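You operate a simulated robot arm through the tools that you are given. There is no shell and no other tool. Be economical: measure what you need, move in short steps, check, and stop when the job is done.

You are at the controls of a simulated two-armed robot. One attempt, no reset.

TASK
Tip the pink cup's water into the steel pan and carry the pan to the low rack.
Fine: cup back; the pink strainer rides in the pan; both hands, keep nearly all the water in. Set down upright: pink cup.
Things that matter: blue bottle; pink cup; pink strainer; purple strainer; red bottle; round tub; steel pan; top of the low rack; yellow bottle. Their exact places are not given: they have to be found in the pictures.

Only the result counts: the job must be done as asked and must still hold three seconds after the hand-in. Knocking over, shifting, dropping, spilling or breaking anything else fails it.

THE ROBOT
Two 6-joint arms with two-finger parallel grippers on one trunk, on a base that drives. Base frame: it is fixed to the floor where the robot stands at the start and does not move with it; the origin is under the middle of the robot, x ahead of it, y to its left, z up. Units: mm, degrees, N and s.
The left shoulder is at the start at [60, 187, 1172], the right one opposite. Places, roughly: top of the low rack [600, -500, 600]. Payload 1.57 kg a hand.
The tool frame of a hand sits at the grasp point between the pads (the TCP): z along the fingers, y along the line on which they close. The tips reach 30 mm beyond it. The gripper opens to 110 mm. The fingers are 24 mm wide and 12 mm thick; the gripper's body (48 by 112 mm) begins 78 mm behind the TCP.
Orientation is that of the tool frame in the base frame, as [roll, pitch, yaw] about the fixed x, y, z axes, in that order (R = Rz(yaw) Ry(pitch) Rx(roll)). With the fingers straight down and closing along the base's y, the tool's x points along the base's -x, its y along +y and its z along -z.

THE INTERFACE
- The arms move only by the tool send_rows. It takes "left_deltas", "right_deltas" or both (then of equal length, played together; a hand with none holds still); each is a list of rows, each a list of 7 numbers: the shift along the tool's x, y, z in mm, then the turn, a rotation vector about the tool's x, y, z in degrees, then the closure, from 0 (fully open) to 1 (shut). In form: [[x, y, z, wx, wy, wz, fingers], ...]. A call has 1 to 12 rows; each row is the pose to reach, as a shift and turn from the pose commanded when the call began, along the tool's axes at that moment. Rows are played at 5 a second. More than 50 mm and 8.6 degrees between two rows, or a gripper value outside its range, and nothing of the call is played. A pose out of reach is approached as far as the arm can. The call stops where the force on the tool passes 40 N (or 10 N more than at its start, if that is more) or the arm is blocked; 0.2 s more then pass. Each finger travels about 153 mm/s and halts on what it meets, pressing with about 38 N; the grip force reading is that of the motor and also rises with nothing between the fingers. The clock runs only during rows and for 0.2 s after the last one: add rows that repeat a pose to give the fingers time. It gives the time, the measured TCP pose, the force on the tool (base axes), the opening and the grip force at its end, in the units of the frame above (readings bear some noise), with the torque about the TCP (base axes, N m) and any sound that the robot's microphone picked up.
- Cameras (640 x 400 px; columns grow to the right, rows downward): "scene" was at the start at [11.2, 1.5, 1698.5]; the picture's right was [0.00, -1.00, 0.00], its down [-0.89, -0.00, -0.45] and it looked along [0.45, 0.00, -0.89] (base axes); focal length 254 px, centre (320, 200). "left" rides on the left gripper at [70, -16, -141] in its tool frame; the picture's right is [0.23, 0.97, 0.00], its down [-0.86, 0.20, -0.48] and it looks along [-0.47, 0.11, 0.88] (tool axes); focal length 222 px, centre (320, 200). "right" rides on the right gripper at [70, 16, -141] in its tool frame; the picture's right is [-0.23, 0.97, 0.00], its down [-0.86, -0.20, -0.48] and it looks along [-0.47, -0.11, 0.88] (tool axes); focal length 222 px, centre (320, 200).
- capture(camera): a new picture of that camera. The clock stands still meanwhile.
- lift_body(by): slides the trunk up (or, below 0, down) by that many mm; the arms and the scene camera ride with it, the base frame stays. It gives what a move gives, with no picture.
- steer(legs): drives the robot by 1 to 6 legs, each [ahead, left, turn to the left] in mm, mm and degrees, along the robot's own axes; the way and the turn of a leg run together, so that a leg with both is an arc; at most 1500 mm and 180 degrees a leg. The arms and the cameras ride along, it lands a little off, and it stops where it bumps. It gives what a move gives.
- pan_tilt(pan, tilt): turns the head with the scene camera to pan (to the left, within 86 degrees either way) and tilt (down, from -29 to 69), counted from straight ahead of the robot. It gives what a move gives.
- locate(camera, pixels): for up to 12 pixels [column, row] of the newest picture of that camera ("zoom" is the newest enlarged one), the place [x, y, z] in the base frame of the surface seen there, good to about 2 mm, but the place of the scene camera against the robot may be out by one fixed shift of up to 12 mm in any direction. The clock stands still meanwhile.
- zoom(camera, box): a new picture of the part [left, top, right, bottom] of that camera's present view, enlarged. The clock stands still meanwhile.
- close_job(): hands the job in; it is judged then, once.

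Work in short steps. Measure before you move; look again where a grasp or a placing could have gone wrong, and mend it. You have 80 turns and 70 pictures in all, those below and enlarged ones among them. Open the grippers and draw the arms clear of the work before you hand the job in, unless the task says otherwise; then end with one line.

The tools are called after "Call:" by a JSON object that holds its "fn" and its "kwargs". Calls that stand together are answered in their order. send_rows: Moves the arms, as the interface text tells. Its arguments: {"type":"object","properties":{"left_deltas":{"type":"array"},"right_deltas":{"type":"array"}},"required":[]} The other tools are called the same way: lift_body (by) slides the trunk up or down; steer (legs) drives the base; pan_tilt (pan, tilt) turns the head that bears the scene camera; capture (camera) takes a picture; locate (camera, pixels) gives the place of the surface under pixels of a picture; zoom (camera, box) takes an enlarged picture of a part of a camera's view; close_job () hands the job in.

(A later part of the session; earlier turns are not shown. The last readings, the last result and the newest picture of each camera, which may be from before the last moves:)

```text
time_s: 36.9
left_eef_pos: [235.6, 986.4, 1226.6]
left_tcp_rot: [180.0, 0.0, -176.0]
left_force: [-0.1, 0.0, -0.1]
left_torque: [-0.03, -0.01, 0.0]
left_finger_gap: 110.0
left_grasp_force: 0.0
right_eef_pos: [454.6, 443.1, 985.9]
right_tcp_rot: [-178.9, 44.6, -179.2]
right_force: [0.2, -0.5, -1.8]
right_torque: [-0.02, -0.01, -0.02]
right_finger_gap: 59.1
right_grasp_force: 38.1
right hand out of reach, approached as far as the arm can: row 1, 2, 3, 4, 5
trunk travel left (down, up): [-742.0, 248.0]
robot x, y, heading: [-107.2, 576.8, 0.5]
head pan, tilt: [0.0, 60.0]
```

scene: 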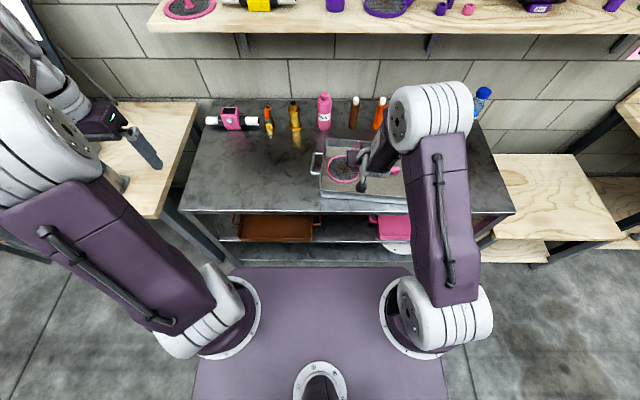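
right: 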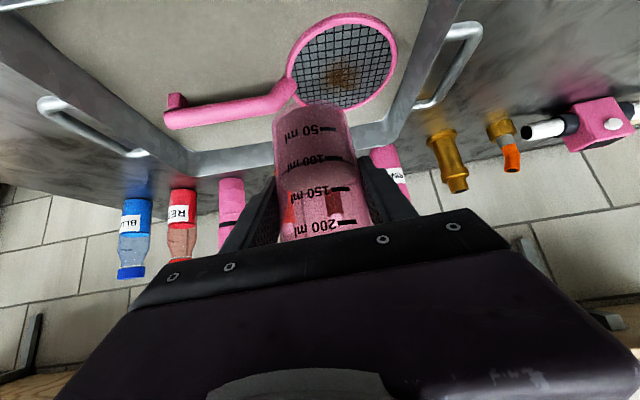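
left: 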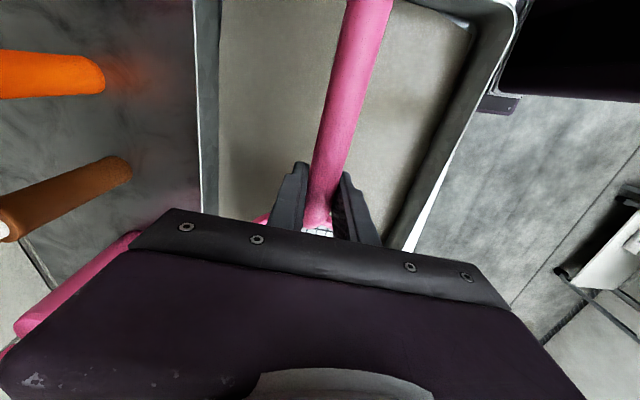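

That direction is blocked by an arm limit and nothing turned. I test the opposite tilt, 15° toward +y, which is still over the pan.

Call:
{"fn": "send_rows", "kwargs": {"right_deltas": [[0, 0, 0, 5.3, 0, -5.3, 1], [0, 0, 0, 10.6, 0, -10.6, 1], [0, 0, 0, 10.6, 0, -10.6, 1]]}}

```text
time_s: 37.7
left_eef_pos: [235.8, 986.9, 1226.3]
left_tcp_rot: [179.9, 0.0, -176.0]
left_force: [0.3, -0.1, 0.6]
left_torque: [0.0, -0.01, -0.02]
left_finger_gap: 110.0
left_grasp_force: 0.0
right_eef_pos: [454.9, 443.6, 986.2]
right_tcp_rot: [-158.3, 42.5, -164.8]
right_force: [-0.1, -0.5, -1.8]
right_torque: [0.02, 0.01, 0.02]
right_finger_gap: 59.0
right_grasp_force: 38.0
trunk travel left (down, up): [-742.0, 248.0]
robot x, y, heading: [-104.2, 572.4, 0.6]
head pan, tilt: [0.0, 60.0]
```

The tilt toward +y works. Since the lip will be about 50 mm left of the TCP, I shift the base 45 mm right before pouring.

Call:
{"fn": "steer", "kwargs": {"legs": [[0, -45, 0]]}}

Call:
{"fn": "send_rows", "kwargs": {"right_deltas": [[0, 0, 0, 5.3, 0, -5.3, 1], [0, 0, 0, 10.6, 0, -10.6, 1], [0, 0, 0, 15.9, 0, -15.9, 1], [0, 0, 0, 15.9, 0, -15.9, 1]]}}

Call:
{"fn": "capture", "kwargs": {"camera": "right"}}

Call:
{"fn": "zoom", "kwargs": {"camera": "scene", "box": [280, 80, 480, 205]}}

```text
time_s: 38.6
left_eef_pos: [236.6, 948.5, 1224.7]
left_tcp_rot: [-179.7, -0.1, -176.0]
left_force: [-0.2, 0.5, -0.5]
left_torque: [-0.04, 0.02, 0.03]
left_finger_gap: 110.0
left_grasp_force: 0.1
right_eef_pos: [456.1, 403.1, 986.2]
right_tcp_rot: [-158.0, 42.6, -164.5]
right_force: [0.3, 0.3, -1.5]
right_torque: [-0.04, -0.01, -0.03]
right_finger_gap: 59.1
right_grasp_force: 37.7
trunk travel left (down, up): [-742.0, 248.0]
robot x, y, heading: [-99.9, 533.1, 0.5]
head pan, tilt: [0.0, 60.0]
```

```text
time_s: 39.6
left_eef_pos: [235.4, 943.1, 1226.3]
left_tcp_rot: [180.0, -0.1, -176.0]
left_force: [0.1, 0.3, 0.3]
left_torque: [-0.01, -0.01, 0.0]
left_finger_gap: 110.1
left_grasp_force: 0.2
right_eef_pos: [454.2, 399.6, 985.8]
right_tcp_rot: [-132.0, 33.4, -148.2]
right_force: [0.8, -0.6, -1.9]
right_torque: [0.0, 0.0, -0.01]
right_finger_gap: 59.1
right_grasp_force: 38.8
trunk travel left (down, up): [-742.0, 248.0]
robot x, y, heading: [-105.4, 532.2, 0.6]
head pan, tilt: [0.0, 60.0]
```

```text
36 pictures are left
```

right: 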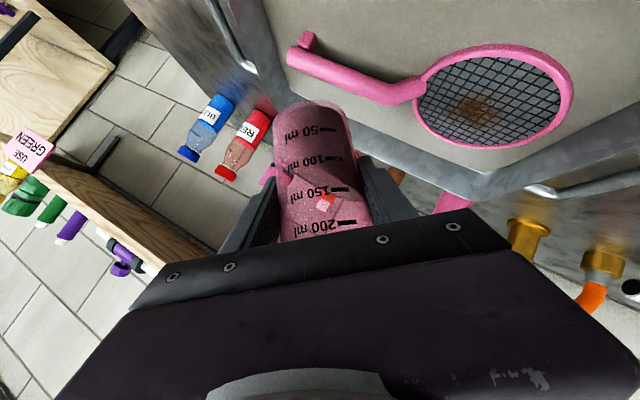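

```text
3.20 times, centred on (380, 142) of scene
```

zoom: 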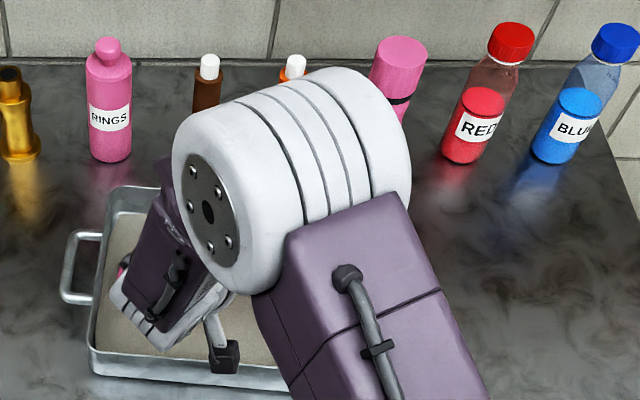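

The arm follows and the tilt is about 37°. I now pour slowly to about 97°.

Call:
{"fn": "send_rows", "kwargs": {"right_deltas": [[0, 0, 0, 3.54, 0, -3.54, 1], [0, 0, 0, 7.07, 0, -7.07, 1], [0, 0, 0, 10.6, 0, -10.6, 1], [0, 0, 0, 14.1, 0, -14.1, 1], [0, 0, 0, 17.7, 0, -17.7, 1], [0, 0, 0, 21.2, 0, -21.2, 1], [0, 0, 0, 24.7, 0, -24.7, 1], [0, 0, 0, 28.3, 0, -28.3, 1], [0, 0, 0, 31.8, 0, -31.8, 1], [0, 0, 0, 35.4, 0, -35.4, 1], [0, 0, 0, 38.9, 0, -38.9, 1], [0, 0, 0, 42.4, 0, -42.4, 1]]}}

Call:
{"fn": "capture", "kwargs": {"camera": "right"}}

Call:
{"fn": "capture", "kwargs": {"camera": "scene"}}

```text
time_s: 42.2
left_eef_pos: [236.4, 941.9, 1226.9]
left_tcp_rot: [-179.9, 0.0, -176.1]
left_force: [0.9, 0.7, -0.4]
left_torque: [0.0, -0.01, -0.01]
left_finger_gap: 109.8
left_grasp_force: 0.0
right_eef_pos: [455.3, 399.0, 985.9]
right_tcp_rot: [-84.2, -6.2, -135.2]
right_force: [0.0, -0.2, -0.2]
right_torque: [-0.01, 0.03, -0.03]
right_finger_gap: 58.5
right_grasp_force: 37.7
trunk travel left (down, up): [-742.0, 248.0]
robot x, y, heading: [-106.9, 533.6, 0.4]
head pan, tilt: [0.0, 60.0]
```

```text
34 pictures are left
```

right: 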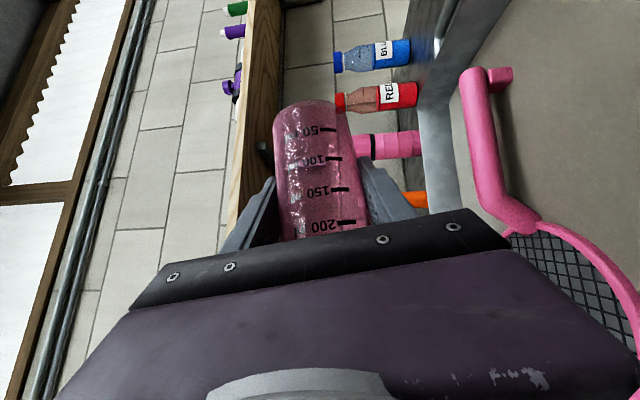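

```text
33 pictures are left
```

scene: 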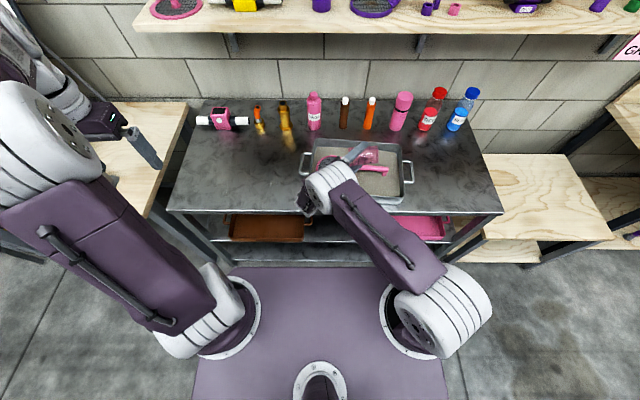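

The force fell by about 1.6 N, so the cup is nearly empty. I tilt 15° more, hold to drain, and come part way back.

Call:
{"fn": "send_rows", "kwargs": {"right_deltas": [[0, 0, 0, 3.5, 0, -3.5, 1], [0, 0, 0, 7, 0, -7, 1], [0, 0, 0, 10.6, 0, -10.6, 1], [0, 0, 0, 14, 0, -14, 1], [0, 0, 0, 14, 0, -14, 1], [0, 0, 0, 14, 0, -14, 1], [0, 0, 0, 14, 0, -14, 1], [0, 0, 0, 14, 0, -14, 1], [0, 0, 0, 14, 0, -14, 1], [0, 0, 0, 14, 0, -14, 1], [0, 0, 0, 14, 0, -14, 1]]}}

Call:
{"fn": "zoom", "kwargs": {"camera": "scene", "box": [280, 120, 440, 220]}}

Call:
{"fn": "capture", "kwargs": {"camera": "right"}}

```text
time_s: 44.6
left_eef_pos: [236.0, 943.2, 1226.0]
left_tcp_rot: [180.0, 0.0, -176.1]
left_force: [-1.1, -0.3, 0.7]
left_torque: [0.02, 0.04, 0.02]
left_finger_gap: 110.3
left_grasp_force: 0.0
right_eef_pos: [456.3, 398.8, 986.9]
right_tcp_rot: [-69.6, -19.8, -138.4]
right_force: [-0.2, 0.8, -0.6]
right_torque: [0.02, -0.04, 0.01]
right_finger_gap: 58.4
right_grasp_force: 38.0
trunk travel left (down, up): [-742.0, 248.0]
robot x, y, heading: [-102.2, 528.0, 0.3]
head pan, tilt: [0.0, 60.0]
```

```text
4.00 times, centred on (360, 170) of scene
```

zoom: 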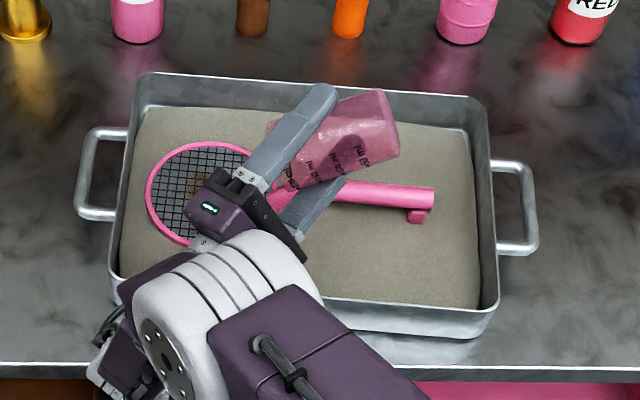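

```text
31 pictures are left
```

right: 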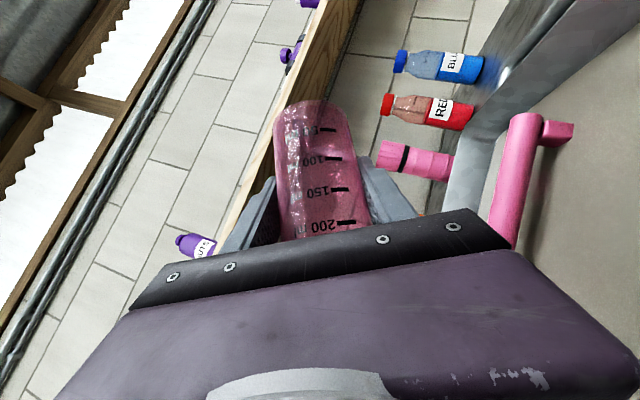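

The cup is drained into the pan and no spill is visible. I turn it back upright in two stretches.

Call:
{"fn": "send_rows", "kwargs": {"right_deltas": [[0, 0, 0, -5.7, 0, 5.7, 1], [0, 0, 0, -11.4, 0, 11.4, 1], [0, 0, 0, -17.1, 0, 17.1, 1], [0, 0, 0, -22.8, 0, 22.8, 1], [0, 0, 0, -28.5, 0, 28.5, 1], [0, 0, 0, -34.2, 0, 34.2, 1], [0, 0, 0, -39.9, 0, 39.9, 1], [0, 0, 0, -45.6, 0, 45.6, 1], [0, 0, 0, -51.3, 0, 51.3, 1], [0, 0, 0, -57, 0, 57, 1], [0, 0, 0, -62.7, 0, 62.7, 1], [0, 0, 0, -68.4, 0, 68.4, 1]]}}

Call:
{"fn": "send_rows", "kwargs": {"right_deltas": [[0, 0, 0, -5, 0, 5, 1], [0, 0, 0, -10, 0, 10, 1], [0, 0, 0, -14.5, 0, 14.5, 1], [0, 0, 0, -14.5, 0, 14.5, 1]]}}

```text
time_s: 47.2
left_eef_pos: [234.9, 942.3, 1226.1]
left_tcp_rot: [-179.9, 0.0, -176.0]
left_force: [0.2, -0.7, -0.6]
left_torque: [0.0, 0.0, 0.0]
left_finger_gap: 109.9
left_grasp_force: 0.0
right_eef_pos: [455.3, 398.6, 985.7]
right_tcp_rot: [-151.4, 40.9, -160.2]
right_force: [0.1, 0.1, -1.1]
right_torque: [0.02, 0.02, -0.01]
right_finger_gap: 58.3
right_grasp_force: 37.7
trunk travel left (down, up): [-742.0, 248.0]
robot x, y, heading: [-101.3, 529.3, 0.5]
head pan, tilt: [0.0, 60.0]
```

```text
time_s: 48.2
left_eef_pos: [236.9, 942.7, 1226.2]
left_tcp_rot: [-180.0, 0.0, -176.0]
left_force: [-0.5, 0.3, -0.4]
left_torque: [0.02, -0.03, -0.03]
left_finger_gap: 109.9
left_grasp_force: 0.0
right_eef_pos: [455.6, 400.0, 986.2]
right_tcp_rot: [-179.0, 44.6, -179.2]
right_force: [0.8, 0.9, -0.3]
right_torque: [0.02, -0.01, -0.02]
right_finger_gap: 58.5
right_grasp_force: 38.3
trunk travel left (down, up): [-742.0, 248.0]
robot x, y, heading: [-103.6, 530.4, 0.8]
head pan, tilt: [0.0, 60.0]
```

Cup upright again, with the same orientation as at the grasp. I drive back to its original spot: about +25 in x and −413 in y.

Call:
{"fn": "steer", "kwargs": {"legs": [[21, -413, -0.4]]}}

Call:
{"fn": "capture", "kwargs": {"camera": "scene"}}

```text
time_s: 50.8
left_eef_pos: [261.8, 528.1, 1225.9]
left_tcp_rot: [180.0, 0.0, -176.2]
left_force: [0.4, 0.3, -0.4]
left_torque: [0.02, -0.01, -0.02]
left_finger_gap: 109.9
left_grasp_force: 0.0
right_eef_pos: [479.9, -15.8, 985.8]
right_tcp_rot: [-178.8, 44.7, -179.3]
right_force: [-0.4, 0.0, -0.6]
right_torque: [0.0, 0.0, 0.0]
right_finger_gap: 58.4
right_grasp_force: 37.9
trunk travel left (down, up): [-742.0, 248.0]
robot x, y, heading: [-78.7, 115.4, 0.1]
head pan, tilt: [0.0, 60.0]
```

```text
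30 pictures are left
```

scene: 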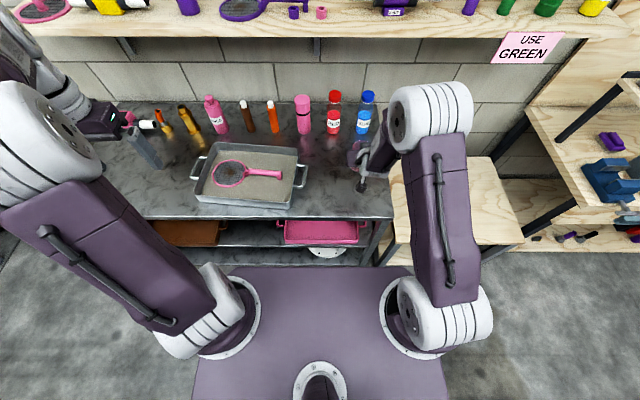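

The TCP is within 3 mm of the original position. I lower the trunk 129 mm and release.

Call:
{"fn": "lift_body", "kwargs": {"by": -129}}

Call:
{"fn": "send_rows", "kwargs": {"right_deltas": [[0, 0, 0, 0, 0, 0, 0.4], [0, 0, 0, 0, 0, 0, 0.25], [0, 0, 0, 0, 0, 0, 0], [0, 0, 0, 0, 0, 0, 0]]}}

Call:
{"fn": "capture", "kwargs": {"camera": "right"}}

```text
time_s: 52.4
left_eef_pos: [262.5, 528.1, 1096.8]
left_tcp_rot: [-180.0, 0.0, -176.2]
left_force: [0.6, 0.4, 0.8]
left_torque: [-0.04, 0.03, 0.0]
left_finger_gap: 110.1
left_grasp_force: 0.1
right_eef_pos: [480.3, -16.1, 857.1]
right_tcp_rot: [-178.9, 44.7, -179.3]
right_force: [-1.0, 0.6, -0.3]
right_torque: [0.01, -0.01, 0.02]
right_finger_gap: 58.4
right_grasp_force: 38.4
trunk travel left (down, up): [-613.0, 377.0]
robot x, y, heading: [-76.2, 118.1, 0.1]
head pan, tilt: [0.0, 60.0]
```

```text
time_s: 53.4
left_eef_pos: [261.2, 527.1, 1097.4]
left_tcp_rot: [179.9, 0.0, -176.2]
left_force: [0.0, -0.2, -0.8]
left_torque: [0.01, 0.01, 0.01]
left_finger_gap: 110.1
left_grasp_force: 0.0
right_eef_pos: [477.9, -15.8, 857.9]
right_tcp_rot: [-178.9, 44.6, -179.3]
right_force: [0.2, 0.0, -0.8]
right_torque: [-0.03, 0.0, -0.05]
right_finger_gap: 110.0
right_grasp_force: 0.0
trunk travel left (down, up): [-613.0, 377.0]
robot x, y, heading: [-76.3, 117.9, 0.3]
head pan, tilt: [0.0, 60.0]
```

```text
29 pictures are left
```

right: 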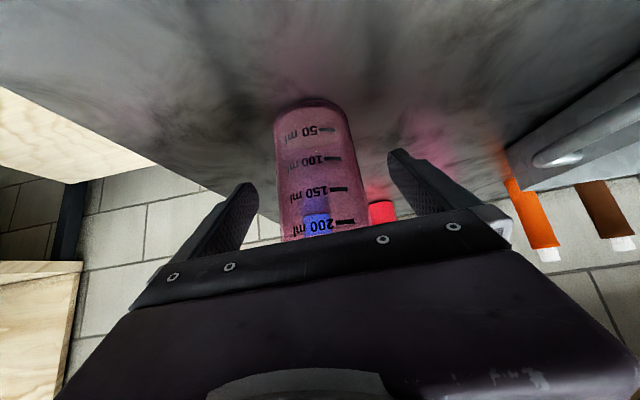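

The cup stands upright. I retract the hand straight back along the fingers.

Call:
{"fn": "send_rows", "kwargs": {"right_deltas": [[0, 0, -25, 0, 0, 0, 0], [0, 0, -60, 0, 0, 0, 0], [0, 0, -95, 0, 0, 0, 0], [0, 0, -130, 0, 0, 0, 0], [0, 0, -130, 0, 0, 0, 0]]}}

Call:
{"fn": "steer", "kwargs": {"legs": [[-60, 0, 0]]}}

Call:
{"fn": "zoom", "kwargs": {"camera": "scene", "box": [160, 90, 480, 270]}}

```text
time_s: 54.6
left_eef_pos: [263.0, 527.8, 1096.9]
left_tcp_rot: [-180.0, -0.2, -176.2]
left_force: [0.8, 0.2, 0.7]
left_torque: [0.0, 0.0, 0.03]
left_finger_gap: 110.0
left_grasp_force: 0.1
right_eef_pos: [389.3, -13.0, 950.2]
right_tcp_rot: [-178.9, 44.5, -179.4]
right_force: [1.2, 0.1, -1.3]
right_torque: [0.0, -0.02, 0.01]
right_finger_gap: 110.1
right_grasp_force: 0.0
trunk travel left (down, up): [-613.0, 377.0]
robot x, y, heading: [-78.1, 118.7, 0.2]
head pan, tilt: [0.0, 60.0]
```

```text
time_s: 55.5
left_eef_pos: [201.5, 527.5, 1096.0]
left_tcp_rot: [-180.0, 0.0, -176.2]
left_force: [-0.6, -0.3, 0.3]
left_torque: [0.01, 0.0, 0.0]
left_finger_gap: 109.9
left_grasp_force: 0.1
right_eef_pos: [329.4, -13.3, 949.8]
right_tcp_rot: [-178.9, 44.6, -179.4]
right_force: [-1.1, 0.3, 0.6]
right_torque: [0.0, -0.01, 0.02]
right_finger_gap: 110.1
right_grasp_force: 0.1
trunk travel left (down, up): [-613.0, 377.0]
robot x, y, heading: [-138.0, 114.0, 0.5]
head pan, tilt: [0.0, 60.0]
```

```text
2.00 times, centred on (320, 180) of scene
```

zoom: 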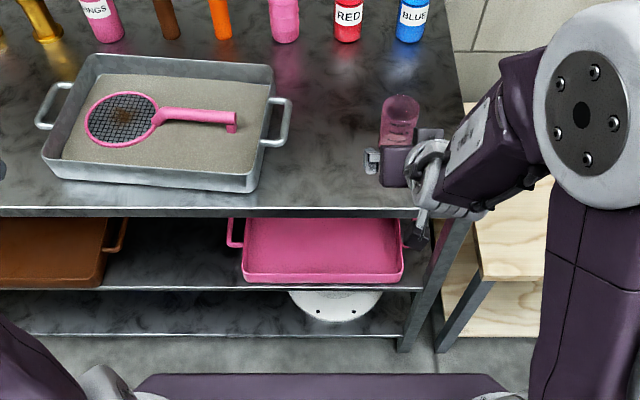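

The cup is back and standing at about (398,120) in the zoom. For the pan, I raise the trunk 100 mm, then straighten the right hand and set both hands level at roughly the handle spacing.

Call:
{"fn": "lift_body", "kwargs": {"by": 100}}

Call:
{"fn": "send_rows", "kwargs": {"right_deltas": [[2, -15, -2, 0, 7.5, 0, 0], [5, -30, -5, 0, 15, 0, 0], [7, -45, -7, 0, 22.5, 0, 0], [10, -60, -10, 0, 30, 0, 0], [12, -75, -12, 0, 37.5, 0, 0], [14, -88, -14, 0, 45, 0, 0], [14, -88, -14, 0, 45, 0, 0]], "left_deltas": [[-17, -33, 24, 0, 0, 2, 0], [-35, -66, 48, 0, 0, 4, 0], [-52, -100, 73, 0, 0, 6, 0], [-70, -133, 97, 0, 0, 8, 0], [-88, -166, 122, 0, 0, 9, 0], [-105, -200, 146, 0, 0, 10.3, 0], [-105, -200, 146, 0, 0, 10.3, 0]]}}

Call:
{"fn": "steer", "kwargs": {"legs": [[0, 291, -0.5], [215, 0, 0]]}}

Call:
{"fn": "capture", "kwargs": {"camera": "left"}}

Call:
{"fn": "capture", "kwargs": {"camera": "right"}}

```text
time_s: 56.9
left_eef_pos: [202.7, 526.9, 1196.4]
left_tcp_rot: [-180.0, 0.0, -176.2]
left_force: [0.2, -0.6, 0.0]
left_torque: [0.01, 0.01, -0.01]
left_finger_gap: 110.1
left_grasp_force: 0.0
right_eef_pos: [330.1, -12.9, 1050.5]
right_tcp_rot: [-178.9, 44.7, -179.4]
right_force: [-0.3, 0.0, -0.1]
right_torque: [0.01, 0.02, -0.01]
right_finger_gap: 110.0
right_grasp_force: 0.1
trunk travel left (down, up): [-713.0, 277.0]
robot x, y, heading: [-144.3, 117.1, 0.2]
head pan, tilt: [0.0, 60.0]
```

```text
time_s: 58.5
left_eef_pos: [318.9, 334.8, 1052.8]
left_tcp_rot: [179.9, 0.0, 173.3]
left_force: [0.4, -0.1, 0.8]
left_torque: [0.02, 0.06, 0.0]
left_finger_gap: 110.1
left_grasp_force: 0.1
right_eef_pos: [307.9, -100.9, 1053.0]
right_tcp_rot: [-179.3, -0.4, 179.8]
right_force: [-0.1, 0.2, 1.1]
right_torque: [0.01, 0.01, -0.02]
right_finger_gap: 110.1
right_grasp_force: 0.0
right hand out of reach, approached as far as the arm can: row 2, 3
trunk travel left (down, up): [-713.0, 277.0]
robot x, y, heading: [-137.6, 116.6, 0.1]
head pan, tilt: [0.0, 60.0]
```

```text
time_s: 61.7
left_eef_pos: [532.1, 615.0, 1053.8]
left_tcp_rot: [-179.9, 0.0, 172.6]
left_force: [-0.4, -0.1, -0.4]
left_torque: [0.04, -0.01, -0.01]
left_finger_gap: 109.9
left_grasp_force: 0.1
right_eef_pos: [514.2, 177.5, 1052.3]
right_tcp_rot: [-179.2, -0.3, 178.9]
right_force: [0.5, 0.4, 1.2]
right_torque: [-0.01, -0.01, 0.02]
right_finger_gap: 110.0
right_grasp_force: 0.0
trunk travel left (down, up): [-713.0, 277.0]
robot x, y, heading: [70.0, 403.2, -0.7]
head pan, tilt: [0.0, 60.0]
```

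```text
27 pictures are left
```

left: 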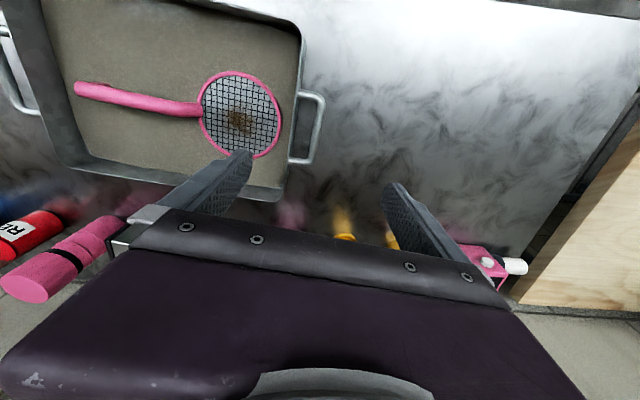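

```text
26 pictures are left
```

right: 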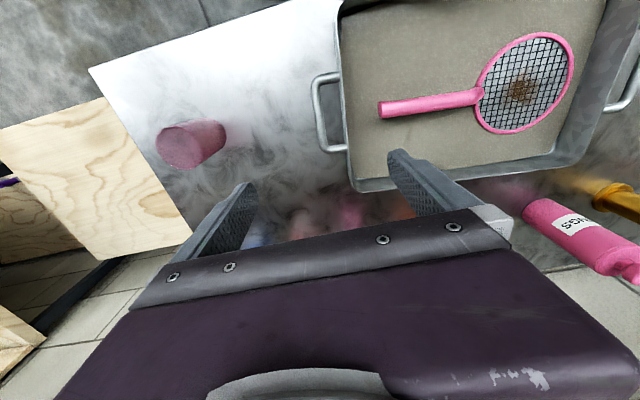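

Both handles are visible: the left one from (320,98) to (308,160), the right one from (315,80) to (325,150). I measure them.

Call:
{"fn": "locate", "kwargs": {"camera": "left", "pixels": [[321, 105], [316, 128], [310, 153], [308, 94], [298, 160], [298, 125], [293, 122], [303, 45], [286, 195], [308, 128], [302, 126]]}}

Call:
{"fn": "locate", "kwargs": {"camera": "right", "pixels": [[315, 88], [319, 115], [324, 142], [328, 77], [338, 149], [328, 112], [337, 110], [343, 110], [340, 30], [352, 185], [333, 112]]}}

Call:
{"fn": "zoom", "kwargs": {"camera": "left", "box": [260, 80, 356, 180]}}

Call:
{"fn": "zoom", "kwargs": {"camera": "right", "box": [290, 60, 386, 160]}}

```text
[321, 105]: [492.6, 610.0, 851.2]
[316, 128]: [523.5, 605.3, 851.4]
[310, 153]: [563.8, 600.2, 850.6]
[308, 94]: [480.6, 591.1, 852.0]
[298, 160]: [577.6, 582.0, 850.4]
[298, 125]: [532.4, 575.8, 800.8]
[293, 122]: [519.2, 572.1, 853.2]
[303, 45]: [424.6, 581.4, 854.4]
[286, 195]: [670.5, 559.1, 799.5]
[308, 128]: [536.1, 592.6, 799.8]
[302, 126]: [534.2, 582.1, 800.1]
```

```text
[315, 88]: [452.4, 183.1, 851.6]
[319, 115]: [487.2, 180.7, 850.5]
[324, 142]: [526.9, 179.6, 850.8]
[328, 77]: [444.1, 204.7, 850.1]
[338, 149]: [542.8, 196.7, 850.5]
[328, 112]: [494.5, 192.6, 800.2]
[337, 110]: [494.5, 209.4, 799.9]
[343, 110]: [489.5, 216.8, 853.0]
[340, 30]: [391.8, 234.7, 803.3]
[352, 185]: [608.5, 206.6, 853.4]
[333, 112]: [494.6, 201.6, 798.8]
```

```text
4.00 times, centred on (308, 130) of left
```

zoom: 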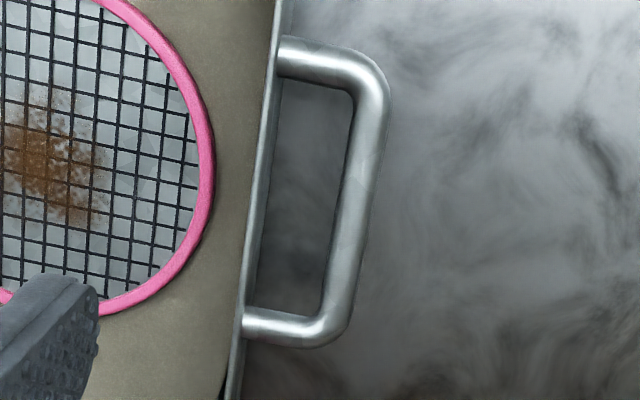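

```text
4.00 times, centred on (338, 110) of right
```

zoom: 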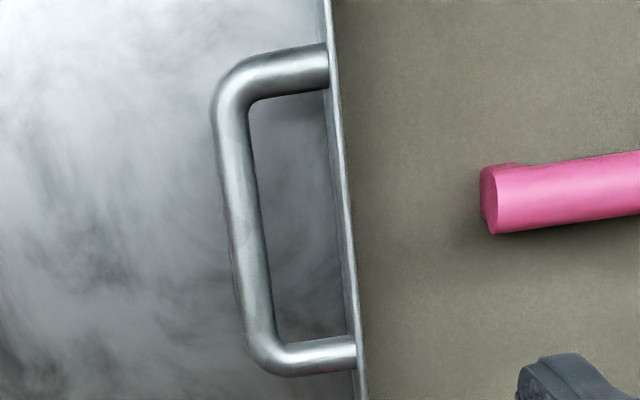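

I refine the right bar from the current right zoom.

Call:
{"fn": "locate", "kwargs": {"camera": "zoom", "pixels": [[232, 130], [236, 165], [240, 200], [245, 240], [250, 280], [335, 120], [342, 200], [350, 290], [300, 68], [310, 357], [246, 200], [234, 200]]}}

Call:
{"fn": "zoom", "kwargs": {"camera": "left", "box": [228, 80, 388, 180]}}

Call:
{"fn": "locate", "kwargs": {"camera": "zoom", "pixels": [[372, 110], [365, 150], [358, 190], [351, 230], [345, 270], [340, 295], [272, 90], [264, 170], [250, 290], [310, 57], [290, 325]]}}

```text
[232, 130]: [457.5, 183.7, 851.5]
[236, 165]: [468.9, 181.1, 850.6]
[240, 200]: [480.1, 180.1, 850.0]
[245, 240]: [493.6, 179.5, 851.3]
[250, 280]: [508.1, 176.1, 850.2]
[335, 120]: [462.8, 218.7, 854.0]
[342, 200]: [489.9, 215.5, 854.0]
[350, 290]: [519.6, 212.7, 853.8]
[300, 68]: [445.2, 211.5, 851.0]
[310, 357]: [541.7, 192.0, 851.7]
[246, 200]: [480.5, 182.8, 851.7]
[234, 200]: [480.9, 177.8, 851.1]
```

```text
4.00 times, centred on (308, 130) of left
```

zoom: 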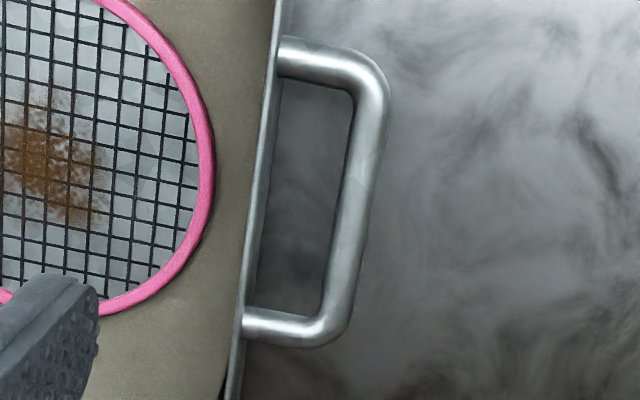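

```text
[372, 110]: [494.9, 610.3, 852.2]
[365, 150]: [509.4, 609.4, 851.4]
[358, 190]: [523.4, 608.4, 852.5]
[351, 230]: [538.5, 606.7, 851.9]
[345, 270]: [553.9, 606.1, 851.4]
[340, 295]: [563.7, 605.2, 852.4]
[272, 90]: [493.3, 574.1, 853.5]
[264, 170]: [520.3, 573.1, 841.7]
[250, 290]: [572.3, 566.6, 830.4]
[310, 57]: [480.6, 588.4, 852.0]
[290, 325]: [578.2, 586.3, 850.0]
```

Bars: left centre (529.4, 607.5), right centre (493.5, 179.5), pan yaw about −5.2°, with gaps to the rim of about 29 mm. I align both hands, pre-shape the fingers to about 28 mm and lower the trunk 130 mm.

Call:
{"fn": "send_rows", "kwargs": {"left_deltas": [[1, -4, 0, 0, 0, -1.1, 0.4], [1.7, -7.8, 0, 0, 0, -2.2, 0.745], [1.7, -7.8, 0, 0, 0, -2.2, 0.745], [1.7, -7.8, 0, 0, 0, -2.2, 0.745]], "right_deltas": [[10, 1, 0, 0, 0, 2, 0.4], [20.7, 1.6, 0, 0, 0, 4.1, 0.745], [20.7, 1.6, 0, 0, 0, 4.1, 0.745], [20.7, 1.6, 0, 0, 0, 4.1, 0.745]]}}

Call:
{"fn": "lift_body", "kwargs": {"by": -130}}

Call:
{"fn": "capture", "kwargs": {"camera": "left"}}

Call:
{"fn": "capture", "kwargs": {"camera": "right"}}

```text
time_s: 62.7
left_eef_pos: [528.1, 606.3, 1052.3]
left_tcp_rot: [179.9, 0.0, 174.7]
left_force: [-0.5, 0.2, 0.1]
left_torque: [0.0, 0.0, -0.01]
left_finger_gap: 28.1
left_grasp_force: 0.0
right_eef_pos: [493.8, 178.6, 1051.3]
right_tcp_rot: [-179.1, -0.3, 174.8]
right_force: [-0.7, 0.0, 0.1]
right_torque: [0.01, 0.01, -0.03]
right_finger_gap: 28.3
right_grasp_force: 0.1
trunk travel left (down, up): [-713.0, 277.0]
robot x, y, heading: [69.8, 405.3, -0.7]
head pan, tilt: [0.0, 60.0]
```

```text
time_s: 64.3
left_eef_pos: [528.6, 608.0, 922.0]
left_tcp_rot: [180.0, -0.1, 174.8]
left_force: [0.2, -0.5, 0.1]
left_torque: [0.02, 0.01, 0.01]
left_finger_gap: 28.1
left_grasp_force: 0.1
right_eef_pos: [494.9, 178.1, 920.9]
right_tcp_rot: [-179.2, -0.3, 174.9]
right_force: [-0.7, -0.2, 0.5]
right_torque: [-0.01, -0.03, 0.01]
right_finger_gap: 28.1
right_grasp_force: 0.0
trunk travel left (down, up): [-583.0, 407.0]
robot x, y, heading: [70.9, 403.7, -0.6]
head pan, tilt: [0.0, 60.0]
```

```text
22 pictures are left
```

left: 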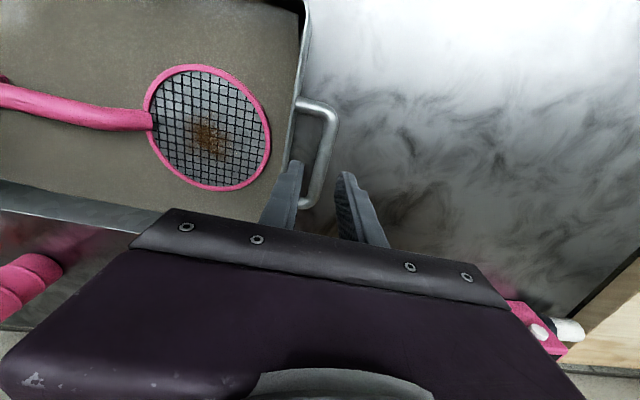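

```text
21 pictures are left
```

right: 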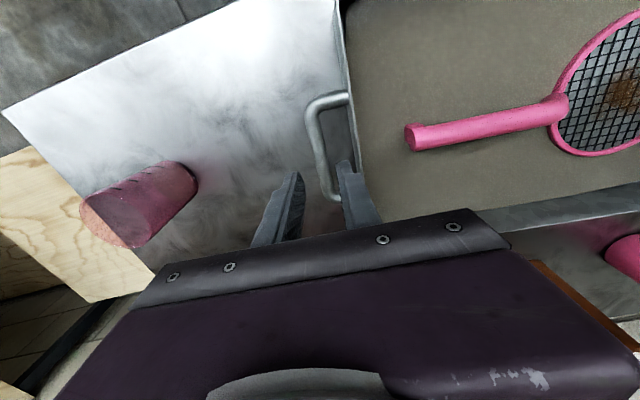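

Fingers straddle the bars in both views. I re-measure the bars from this closer range before the final descent.

Call:
{"fn": "locate", "kwargs": {"camera": "left", "pixels": [[333, 118], [330, 135], [326, 155], [322, 172], [318, 188], [312, 100], [300, 115], [296, 150]]}}

Call:
{"fn": "locate", "kwargs": {"camera": "right", "pixels": [[312, 110], [315, 130], [319, 150], [323, 168], [328, 190], [330, 98], [350, 130], [353, 155]]}}

```text
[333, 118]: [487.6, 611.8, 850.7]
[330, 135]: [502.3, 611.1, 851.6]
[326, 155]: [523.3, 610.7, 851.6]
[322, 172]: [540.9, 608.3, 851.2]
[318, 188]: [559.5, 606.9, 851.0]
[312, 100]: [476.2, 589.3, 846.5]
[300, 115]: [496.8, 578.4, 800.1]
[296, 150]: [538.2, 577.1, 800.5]
```

```text
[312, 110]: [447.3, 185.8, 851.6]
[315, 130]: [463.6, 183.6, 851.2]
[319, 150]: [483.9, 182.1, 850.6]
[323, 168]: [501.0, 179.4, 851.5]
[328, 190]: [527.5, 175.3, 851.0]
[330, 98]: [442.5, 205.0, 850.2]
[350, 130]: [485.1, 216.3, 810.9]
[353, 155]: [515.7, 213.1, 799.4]
```

Offsets are only about 2 mm. I correct them, go down 75 mm to the bars in steps, and look before closing.

Call:
{"fn": "send_rows", "kwargs": {"left_deltas": [[0, 1.5, 15, 0, 0, 0, 0.745], [0, 1.5, 35, 0, 0, 0, 0.745], [0, 1.5, 50, 0, 0, 0, 0.745], [0, 1.5, 65, 0, 0, 0, 0.745], [0, 1.5, 75, 0, 0, 0, 0.745], [0, 1.5, 75, 0, 0, 0, 0.745]], "right_deltas": [[0, 2, 15, 0, 0, 0, 0.745], [0, 2, 35, 0, 0, 0, 0.745], [0, 2, 50, 0, 0, 0, 0.745], [0, 2, 65, 0, 0, 0, 0.745], [0, 2, 75, 0, 0, 0, 0.745], [0, 2, 75, 0, 0, 0, 0.745]]}}

Call:
{"fn": "capture", "kwargs": {"camera": "left"}}

Call:
{"fn": "capture", "kwargs": {"camera": "right"}}

```text
time_s: 65.7
left_eef_pos: [529.3, 607.7, 846.8]
left_tcp_rot: [-180.0, 0.0, 174.8]
left_force: [-0.2, -0.5, 0.0]
left_torque: [-0.03, 0.01, -0.02]
left_finger_gap: 28.0
left_grasp_force: 0.0
right_eef_pos: [494.1, 179.3, 847.0]
right_tcp_rot: [-179.3, -0.2, 174.8]
right_force: [0.0, 0.4, -0.5]
right_torque: [-0.01, -0.01, 0.02]
right_finger_gap: 28.1
right_grasp_force: 0.1
trunk travel left (down, up): [-583.0, 407.0]
robot x, y, heading: [70.7, 404.5, -0.4]
head pan, tilt: [0.0, 60.0]
```

```text
20 pictures are left
```

left: 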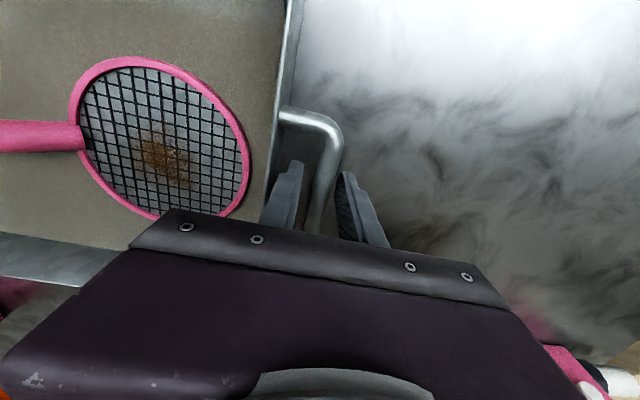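

```text
19 pictures are left
```

right: 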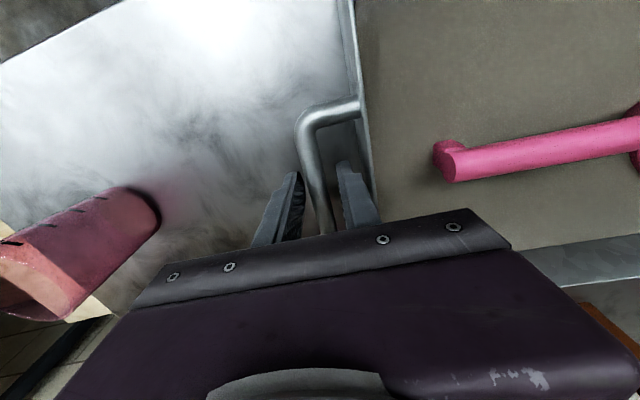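

Both bars lie between the fingers. I close both grippers.

Call:
{"fn": "send_rows", "kwargs": {"left_deltas": [[0, 0, 0, 0, 0, 0, 0.85], [0, 0, 0, 0, 0, 0, 0.9], [0, 0, 0, 0, 0, 0, 1], [0, 0, 0, 0, 0, 0, 1], [0, 0, 0, 0, 0, 0, 1]], "right_deltas": [[0, 0, 0, 0, 0, 0, 0.85], [0, 0, 0, 0, 0, 0, 0.9], [0, 0, 0, 0, 0, 0, 1], [0, 0, 0, 0, 0, 0, 1], [0, 0, 0, 0, 0, 0, 1]]}}

```text
time_s: 66.9
left_eef_pos: [529.1, 608.6, 847.3]
left_tcp_rot: [179.9, 0.0, 174.8]
left_force: [0.5, 19.4, -0.8]
left_torque: [0.02, -0.07, -0.16]
left_finger_gap: 13.3
left_grasp_force: 30.4
right_eef_pos: [494.4, 178.8, 845.9]
right_tcp_rot: [-179.2, -0.3, 174.7]
right_force: [-2.0, -20.8, -0.9]
right_torque: [-0.07, -0.13, -0.24]
right_finger_gap: 13.6
right_grasp_force: 30.1
trunk travel left (down, up): [-583.0, 407.0]
robot x, y, heading: [74.0, 402.2, -0.6]
head pan, tilt: [0.0, 60.0]
```

Grips hold at 13.3 mm, with about 20 N of inner pull because the hands are slightly too close together. I relax each outward by 1 mm.

Call:
{"fn": "send_rows", "kwargs": {"left_deltas": [[0, 0.5, 0, 0, 0, 0, 1], [0, 1, 0, 0, 0, 0, 1], [0, 1, 0, 0, 0, 0, 1]], "right_deltas": [[0, -0.5, 0, 0, 0, 0, 1], [0, -1, 0, 0, 0, 0, 1], [0, -1, 0, 0, 0, 0, 1]]}}

Call:
{"fn": "lift_body", "kwargs": {"by": 25}}

Call:
{"fn": "capture", "kwargs": {"camera": "scene"}}

```text
time_s: 67.7
left_eef_pos: [530.1, 610.4, 847.0]
left_tcp_rot: [180.0, 0.0, 174.8]
left_force: [-0.8, 16.5, -0.6]
left_torque: [0.05, 0.11, -0.19]
left_finger_gap: 13.5
left_grasp_force: 30.2
right_eef_pos: [493.7, 178.7, 846.5]
right_tcp_rot: [-179.3, -0.3, 174.8]
right_force: [-0.7, -15.6, 2.5]
right_torque: [0.0, 0.21, -0.26]
right_finger_gap: 13.7
right_grasp_force: 30.5
trunk travel left (down, up): [-583.0, 407.0]
robot x, y, heading: [67.5, 403.9, -0.7]
head pan, tilt: [0.0, 60.0]
```

```text
time_s: 68.4
left_eef_pos: [531.5, 609.4, 871.6]
left_tcp_rot: [180.0, -0.1, 174.9]
left_force: [0.7, 14.3, -6.6]
left_torque: [0.02, 0.23, -0.25]
left_finger_gap: 13.6
left_grasp_force: 30.0
right_eef_pos: [495.8, 178.4, 870.4]
right_tcp_rot: [-179.2, -0.5, 174.8]
right_force: [-0.5, -13.9, -6.5]
right_torque: [-0.07, -0.18, -0.28]
right_finger_gap: 13.8
right_grasp_force: 30.0
trunk travel left (down, up): [-608.0, 382.0]
robot x, y, heading: [71.7, 401.2, -0.4]
head pan, tilt: [0.0, 60.0]
```

```text
18 pictures are left
```

scene: 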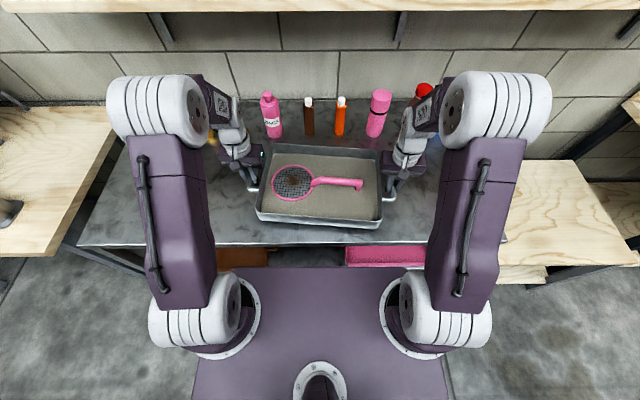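

The pan is up, level, and carried at about 6.5 N a hand. I lift 40 mm more and back straight out 340 mm, clear of the cup, then view the rack.

Call:
{"fn": "lift_body", "kwargs": {"by": 40}}

Call:
{"fn": "steer", "kwargs": {"legs": [[-340, 0, 0.4]]}}

Call:
{"fn": "steer", "kwargs": {"legs": [[0, -850, 0]]}}

Call:
{"fn": "pan_tilt", "kwargs": {"pan": -8, "tilt": 52}}

Call:
{"fn": "capture", "kwargs": {"camera": "scene"}}

```text
time_s: 69.2
left_eef_pos: [530.0, 609.5, 910.5]
left_tcp_rot: [-180.0, -0.1, 174.7]
left_force: [0.7, 11.5, -6.0]
left_torque: [0.04, 0.12, -0.25]
left_finger_gap: 13.9
left_grasp_force: 30.1
right_eef_pos: [495.5, 179.0, 911.0]
right_tcp_rot: [-179.2, -0.4, 174.7]
right_force: [0.3, -12.4, -6.6]
right_torque: [-0.02, -0.06, -0.28]
right_finger_gap: 13.7
right_grasp_force: 30.5
trunk travel left (down, up): [-648.0, 342.0]
robot x, y, heading: [70.8, 401.5, -0.7]
head pan, tilt: [0.0, 60.0]
```

```text
time_s: 71.4
left_eef_pos: [193.0, 615.9, 911.6]
left_tcp_rot: [180.0, -0.1, 175.6]
left_force: [0.3, 9.3, -6.5]
left_torque: [-0.01, -0.06, -0.23]
left_finger_gap: 13.6
left_grasp_force: 30.3
right_eef_pos: [162.6, 186.1, 910.1]
right_tcp_rot: [-179.2, -0.4, 175.5]
right_force: [-0.5, -8.7, -6.5]
right_torque: [0.01, 0.05, -0.28]
right_finger_gap: 13.7
right_grasp_force: 30.4
trunk travel left (down, up): [-648.0, 342.0]
robot x, y, heading: [-263.7, 404.8, 0.2]
head pan, tilt: [0.0, 60.0]
```

```text
time_s: 75.9
left_eef_pos: [193.2, -225.8, 911.7]
left_tcp_rot: [-180.0, -0.1, 175.3]
left_force: [-0.7, 2.2, -6.1]
left_torque: [0.0, -0.03, -0.2]
left_finger_gap: 13.5
left_grasp_force: 30.2
right_eef_pos: [161.2, -657.2, 911.2]
right_tcp_rot: [-179.2, -0.3, 175.2]
right_force: [1.1, -2.6, -5.5]
right_torque: [0.03, 0.0, -0.28]
right_finger_gap: 13.8
right_grasp_force: 29.8
trunk travel left (down, up): [-648.0, 342.0]
robot x, y, heading: [-263.6, -434.8, -0.3]
head pan, tilt: [0.0, 60.0]
```

```text
time_s: 76.6
left_eef_pos: [192.7, -226.5, 911.3]
left_tcp_rot: [-179.9, 0.0, 175.3]
left_force: [-2.2, 0.2, -6.6]
left_torque: [-0.01, -0.12, -0.19]
left_finger_gap: 13.8
left_grasp_force: 29.8
right_eef_pos: [161.0, -657.3, 909.5]
right_tcp_rot: [-179.2, -0.3, 175.3]
right_force: [0.6, 0.4, -6.0]
right_torque: [0.0, 0.17, -0.21]
right_finger_gap: 13.7
right_grasp_force: 29.9
trunk travel left (down, up): [-648.0, 342.0]
robot x, y, heading: [-267.6, -433.5, -0.2]
head pan, tilt: [-8.0, 52.0]
```

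```text
17 pictures are left
```

scene: 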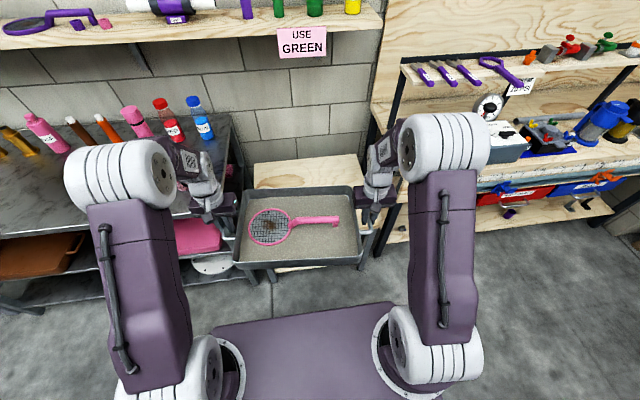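

The rack top is the wooden surface behind the pan at (305,175). I measure its edges and the neighbouring furniture.

Call:
{"fn": "locate", "kwargs": {"camera": "scene", "pixels": [[256, 165], [355, 158], [300, 175], [366, 180], [255, 185], [320, 180], [290, 269], [240, 175], [225, 140], [385, 225], [405, 75], [380, 160]]}}

Call:
{"fn": "zoom", "kwargs": {"camera": "scene", "box": [190, 110, 430, 285]}}

```text
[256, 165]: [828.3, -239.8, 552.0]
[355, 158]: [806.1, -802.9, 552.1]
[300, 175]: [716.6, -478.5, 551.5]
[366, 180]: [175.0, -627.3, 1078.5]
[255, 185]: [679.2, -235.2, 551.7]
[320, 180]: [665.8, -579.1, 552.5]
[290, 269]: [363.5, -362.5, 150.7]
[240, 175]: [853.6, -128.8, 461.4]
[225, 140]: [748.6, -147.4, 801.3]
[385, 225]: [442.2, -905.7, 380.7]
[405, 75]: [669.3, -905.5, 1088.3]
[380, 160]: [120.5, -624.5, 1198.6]
```

```text
2.29 times, centred on (310, 198) of scene
```

zoom: 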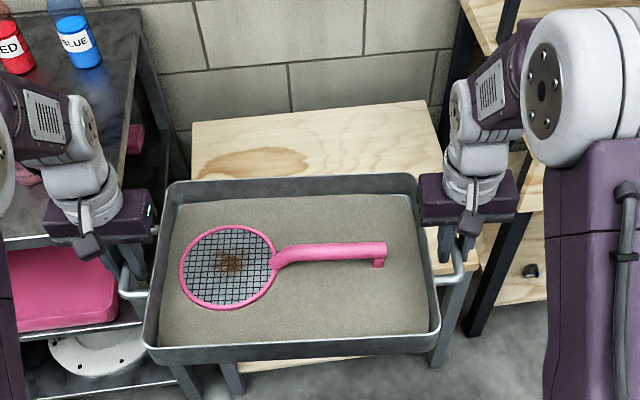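

Rack top: z≈552, y from −235 to about −805, with the table edge at −147 and the bench post at −905. Before going in I check the elbows' and hands' outermost points and the rack's front edge.

Call:
{"fn": "locate", "kwargs": {"camera": "scene", "pixels": [[68, 200], [480, 150], [470, 200], [475, 350], [405, 190], [178, 205], [330, 268], [282, 268], [358, 245], [90, 260], [440, 120]]}}

Call:
{"fn": "locate", "kwargs": {"camera": "zoom", "pixels": [[245, 368], [300, 362], [360, 357], [462, 265], [450, 290], [195, 130], [422, 105], [519, 200]]}}

```text
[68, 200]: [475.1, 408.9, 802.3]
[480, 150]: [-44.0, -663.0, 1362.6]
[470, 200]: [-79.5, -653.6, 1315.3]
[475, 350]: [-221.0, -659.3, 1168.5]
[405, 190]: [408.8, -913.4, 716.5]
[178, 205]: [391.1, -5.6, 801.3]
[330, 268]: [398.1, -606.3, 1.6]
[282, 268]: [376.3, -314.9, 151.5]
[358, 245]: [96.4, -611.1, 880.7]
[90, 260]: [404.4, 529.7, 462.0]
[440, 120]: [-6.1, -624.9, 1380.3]
```

```text
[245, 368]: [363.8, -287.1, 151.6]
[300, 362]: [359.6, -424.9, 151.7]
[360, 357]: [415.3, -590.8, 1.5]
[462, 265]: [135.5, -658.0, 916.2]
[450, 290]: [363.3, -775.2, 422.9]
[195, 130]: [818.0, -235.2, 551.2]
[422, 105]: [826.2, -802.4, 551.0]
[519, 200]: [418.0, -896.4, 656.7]
```

Rack front is at about x=360, and the elbows and hands fit between table and bench. I shift 73 mm right, then 368 mm ahead, keeping the pan high.

Call:
{"fn": "steer", "kwargs": {"legs": [[0, -73, 0.2]]}}

Call:
{"fn": "steer", "kwargs": {"legs": [[368, 0, 0]]}}

Call:
{"fn": "capture", "kwargs": {"camera": "scene"}}

```text
time_s: 77.6
left_eef_pos: [190.5, -298.5, 911.4]
left_tcp_rot: [-179.9, -0.1, 175.5]
left_force: [-0.7, 0.0, -6.2]
left_torque: [0.12, 0.15, -0.16]
left_finger_gap: 13.4
left_grasp_force: 30.6
right_eef_pos: [160.7, -730.8, 911.2]
right_tcp_rot: [-179.1, -0.2, 175.5]
right_force: [1.7, -0.9, -6.3]
right_torque: [0.06, -0.14, -0.24]
right_finger_gap: 13.9
right_grasp_force: 30.1
trunk travel left (down, up): [-648.0, 342.0]
robot x, y, heading: [-265.1, -512.2, -0.1]
head pan, tilt: [-8.0, 52.0]
```

```text
time_s: 79.9
left_eef_pos: [553.7, -296.4, 910.4]
left_tcp_rot: [180.0, -0.1, 175.7]
left_force: [-0.9, 1.4, -5.5]
left_torque: [0.0, 0.13, -0.22]
left_finger_gap: 13.6
left_grasp_force: 30.3
right_eef_pos: [525.1, -727.7, 911.4]
right_tcp_rot: [-179.2, -0.3, 175.8]
right_force: [1.2, -1.1, -5.3]
right_torque: [0.02, -0.07, -0.25]
right_finger_gap: 13.4
right_grasp_force: 29.8
trunk travel left (down, up): [-648.0, 342.0]
robot x, y, heading: [94.5, -508.7, 0.3]
head pan, tilt: [-8.0, 52.0]
```

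```text
15 pictures are left
```

scene: 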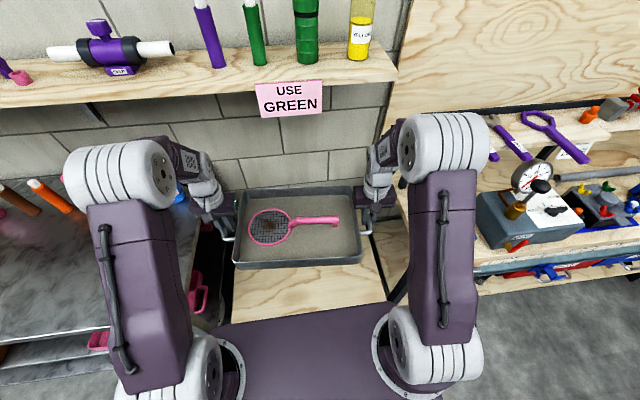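

The pan is over the rack. I lower the trunk 295 mm, then the last bit slowly.

Call:
{"fn": "lift_body", "kwargs": {"by": -150}}

Call:
{"fn": "lift_body", "kwargs": {"by": -145}}

Call:
{"fn": "capture", "kwargs": {"camera": "scene"}}

```text
time_s: 81.7
left_eef_pos: [552.6, -296.4, 762.3]
left_tcp_rot: [-180.0, -0.1, 175.6]
left_force: [-0.8, 1.8, -6.4]
left_torque: [-0.03, 0.13, -0.19]
left_finger_gap: 13.6
left_grasp_force: 30.3
right_eef_pos: [524.6, -727.3, 761.5]
right_tcp_rot: [-179.1, -0.3, 175.8]
right_force: [0.4, 0.2, -6.6]
right_torque: [0.0, -0.08, -0.21]
right_finger_gap: 13.3
right_grasp_force: 30.0
trunk travel left (down, up): [-498.0, 492.0]
robot x, y, heading: [97.0, -509.4, 0.4]
head pan, tilt: [-8.0, 52.0]
```

```text
time_s: 83.4
left_eef_pos: [553.3, -296.1, 615.6]
left_tcp_rot: [179.9, -0.1, 175.7]
left_force: [-1.1, 0.8, -6.1]
left_torque: [-0.01, 0.07, -0.19]
left_finger_gap: 13.8
left_grasp_force: 29.8
right_eef_pos: [525.0, -726.9, 614.3]
right_tcp_rot: [-179.2, -0.2, 175.8]
right_force: [1.1, -0.5, -6.7]
right_torque: [-0.01, -0.06, -0.23]
right_finger_gap: 13.4
right_grasp_force: 30.2
trunk travel left (down, up): [-353.0, 637.0]
robot x, y, heading: [97.0, -512.6, 0.2]
head pan, tilt: [-8.0, 52.0]
```

```text
14 pictures are left
```

scene: 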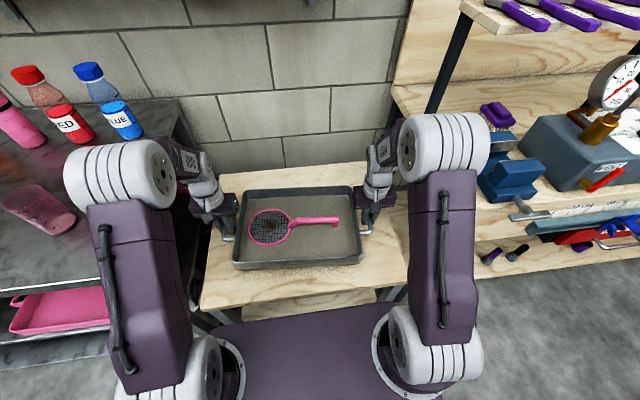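

The pan is about 16 mm above the rack. The cup at (40,210) looks slanted in this view, so I zoom to check that it is only perspective.

Call:
{"fn": "zoom", "kwargs": {"camera": "scene", "box": [0, 150, 112, 250]}}

Call:
{"fn": "locate", "kwargs": {"camera": "scene", "pixels": [[20, 200], [40, 190], [60, 205], [70, 222], [50, 235], [15, 215], [40, 212]]}}

```text
4.00 times, centred on (56, 200) of scene
```

zoom: 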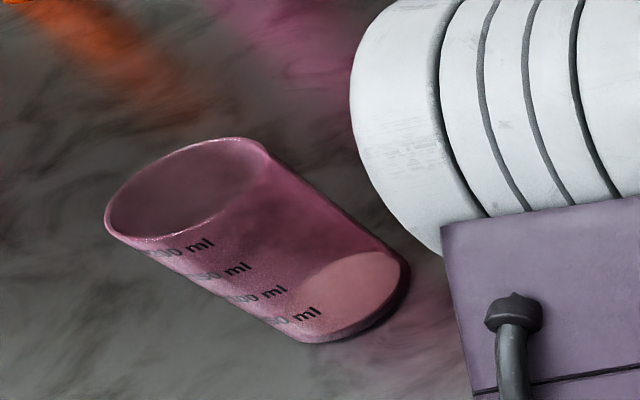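

```text
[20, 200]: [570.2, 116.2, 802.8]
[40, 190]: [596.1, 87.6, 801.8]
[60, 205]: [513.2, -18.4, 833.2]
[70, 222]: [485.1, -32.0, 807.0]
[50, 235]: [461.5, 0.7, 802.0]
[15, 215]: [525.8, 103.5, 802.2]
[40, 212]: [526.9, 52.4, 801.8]
```

The cup is standing; the lean matches the perspective direction. I lower the pan 14 mm, then the last few mm with the arms.

Call:
{"fn": "lift_body", "kwargs": {"by": -14}}

Call:
{"fn": "send_rows", "kwargs": {"left_deltas": [[0, 0, 1, 0, 0, 0, 1], [0, 0, 2, 0, 0, 0, 1], [0, 0, 3, 0, 0, 0, 1], [0, 0, 3, 0, 0, 0, 1]], "right_deltas": [[0, 0, 1, 0, 0, 0, 1], [0, 0, 2, 0, 0, 0, 1], [0, 0, 3, 0, 0, 0, 1], [0, 0, 3, 0, 0, 0, 1]]}}

```text
time_s: 84.0
left_eef_pos: [552.8, -295.6, 601.5]
left_tcp_rot: [180.0, -0.1, 175.7]
left_force: [-0.7, 0.7, -5.9]
left_torque: [0.03, 0.0, -0.18]
left_finger_gap: 13.7
left_grasp_force: 30.2
right_eef_pos: [525.7, -727.3, 601.3]
right_tcp_rot: [-179.2, -0.3, 175.8]
right_force: [0.5, 0.3, -5.9]
right_torque: [0.0, 0.04, -0.24]
right_finger_gap: 13.6
right_grasp_force: 30.1
trunk travel left (down, up): [-339.0, 651.0]
robot x, y, heading: [97.9, -511.1, 0.3]
head pan, tilt: [-8.0, 52.0]
```

```text
time_s: 85.0
left_eef_pos: [553.3, -295.3, 599.7]
left_tcp_rot: [180.0, -0.1, 175.7]
left_force: [-1.4, 0.2, -6.7]
left_torque: [0.04, 0.05, -0.21]
left_finger_gap: 13.6
left_grasp_force: 29.8
right_eef_pos: [525.9, -726.3, 598.9]
right_tcp_rot: [-179.2, -0.3, 175.7]
right_force: [1.5, -0.4, -6.4]
right_torque: [0.04, 0.02, -0.3]
right_finger_gap: 13.8
right_grasp_force: 30.5
trunk travel left (down, up): [-339.0, 651.0]
robot x, y, heading: [97.4, -507.5, 0.0]
head pan, tilt: [-8.0, 52.0]
```

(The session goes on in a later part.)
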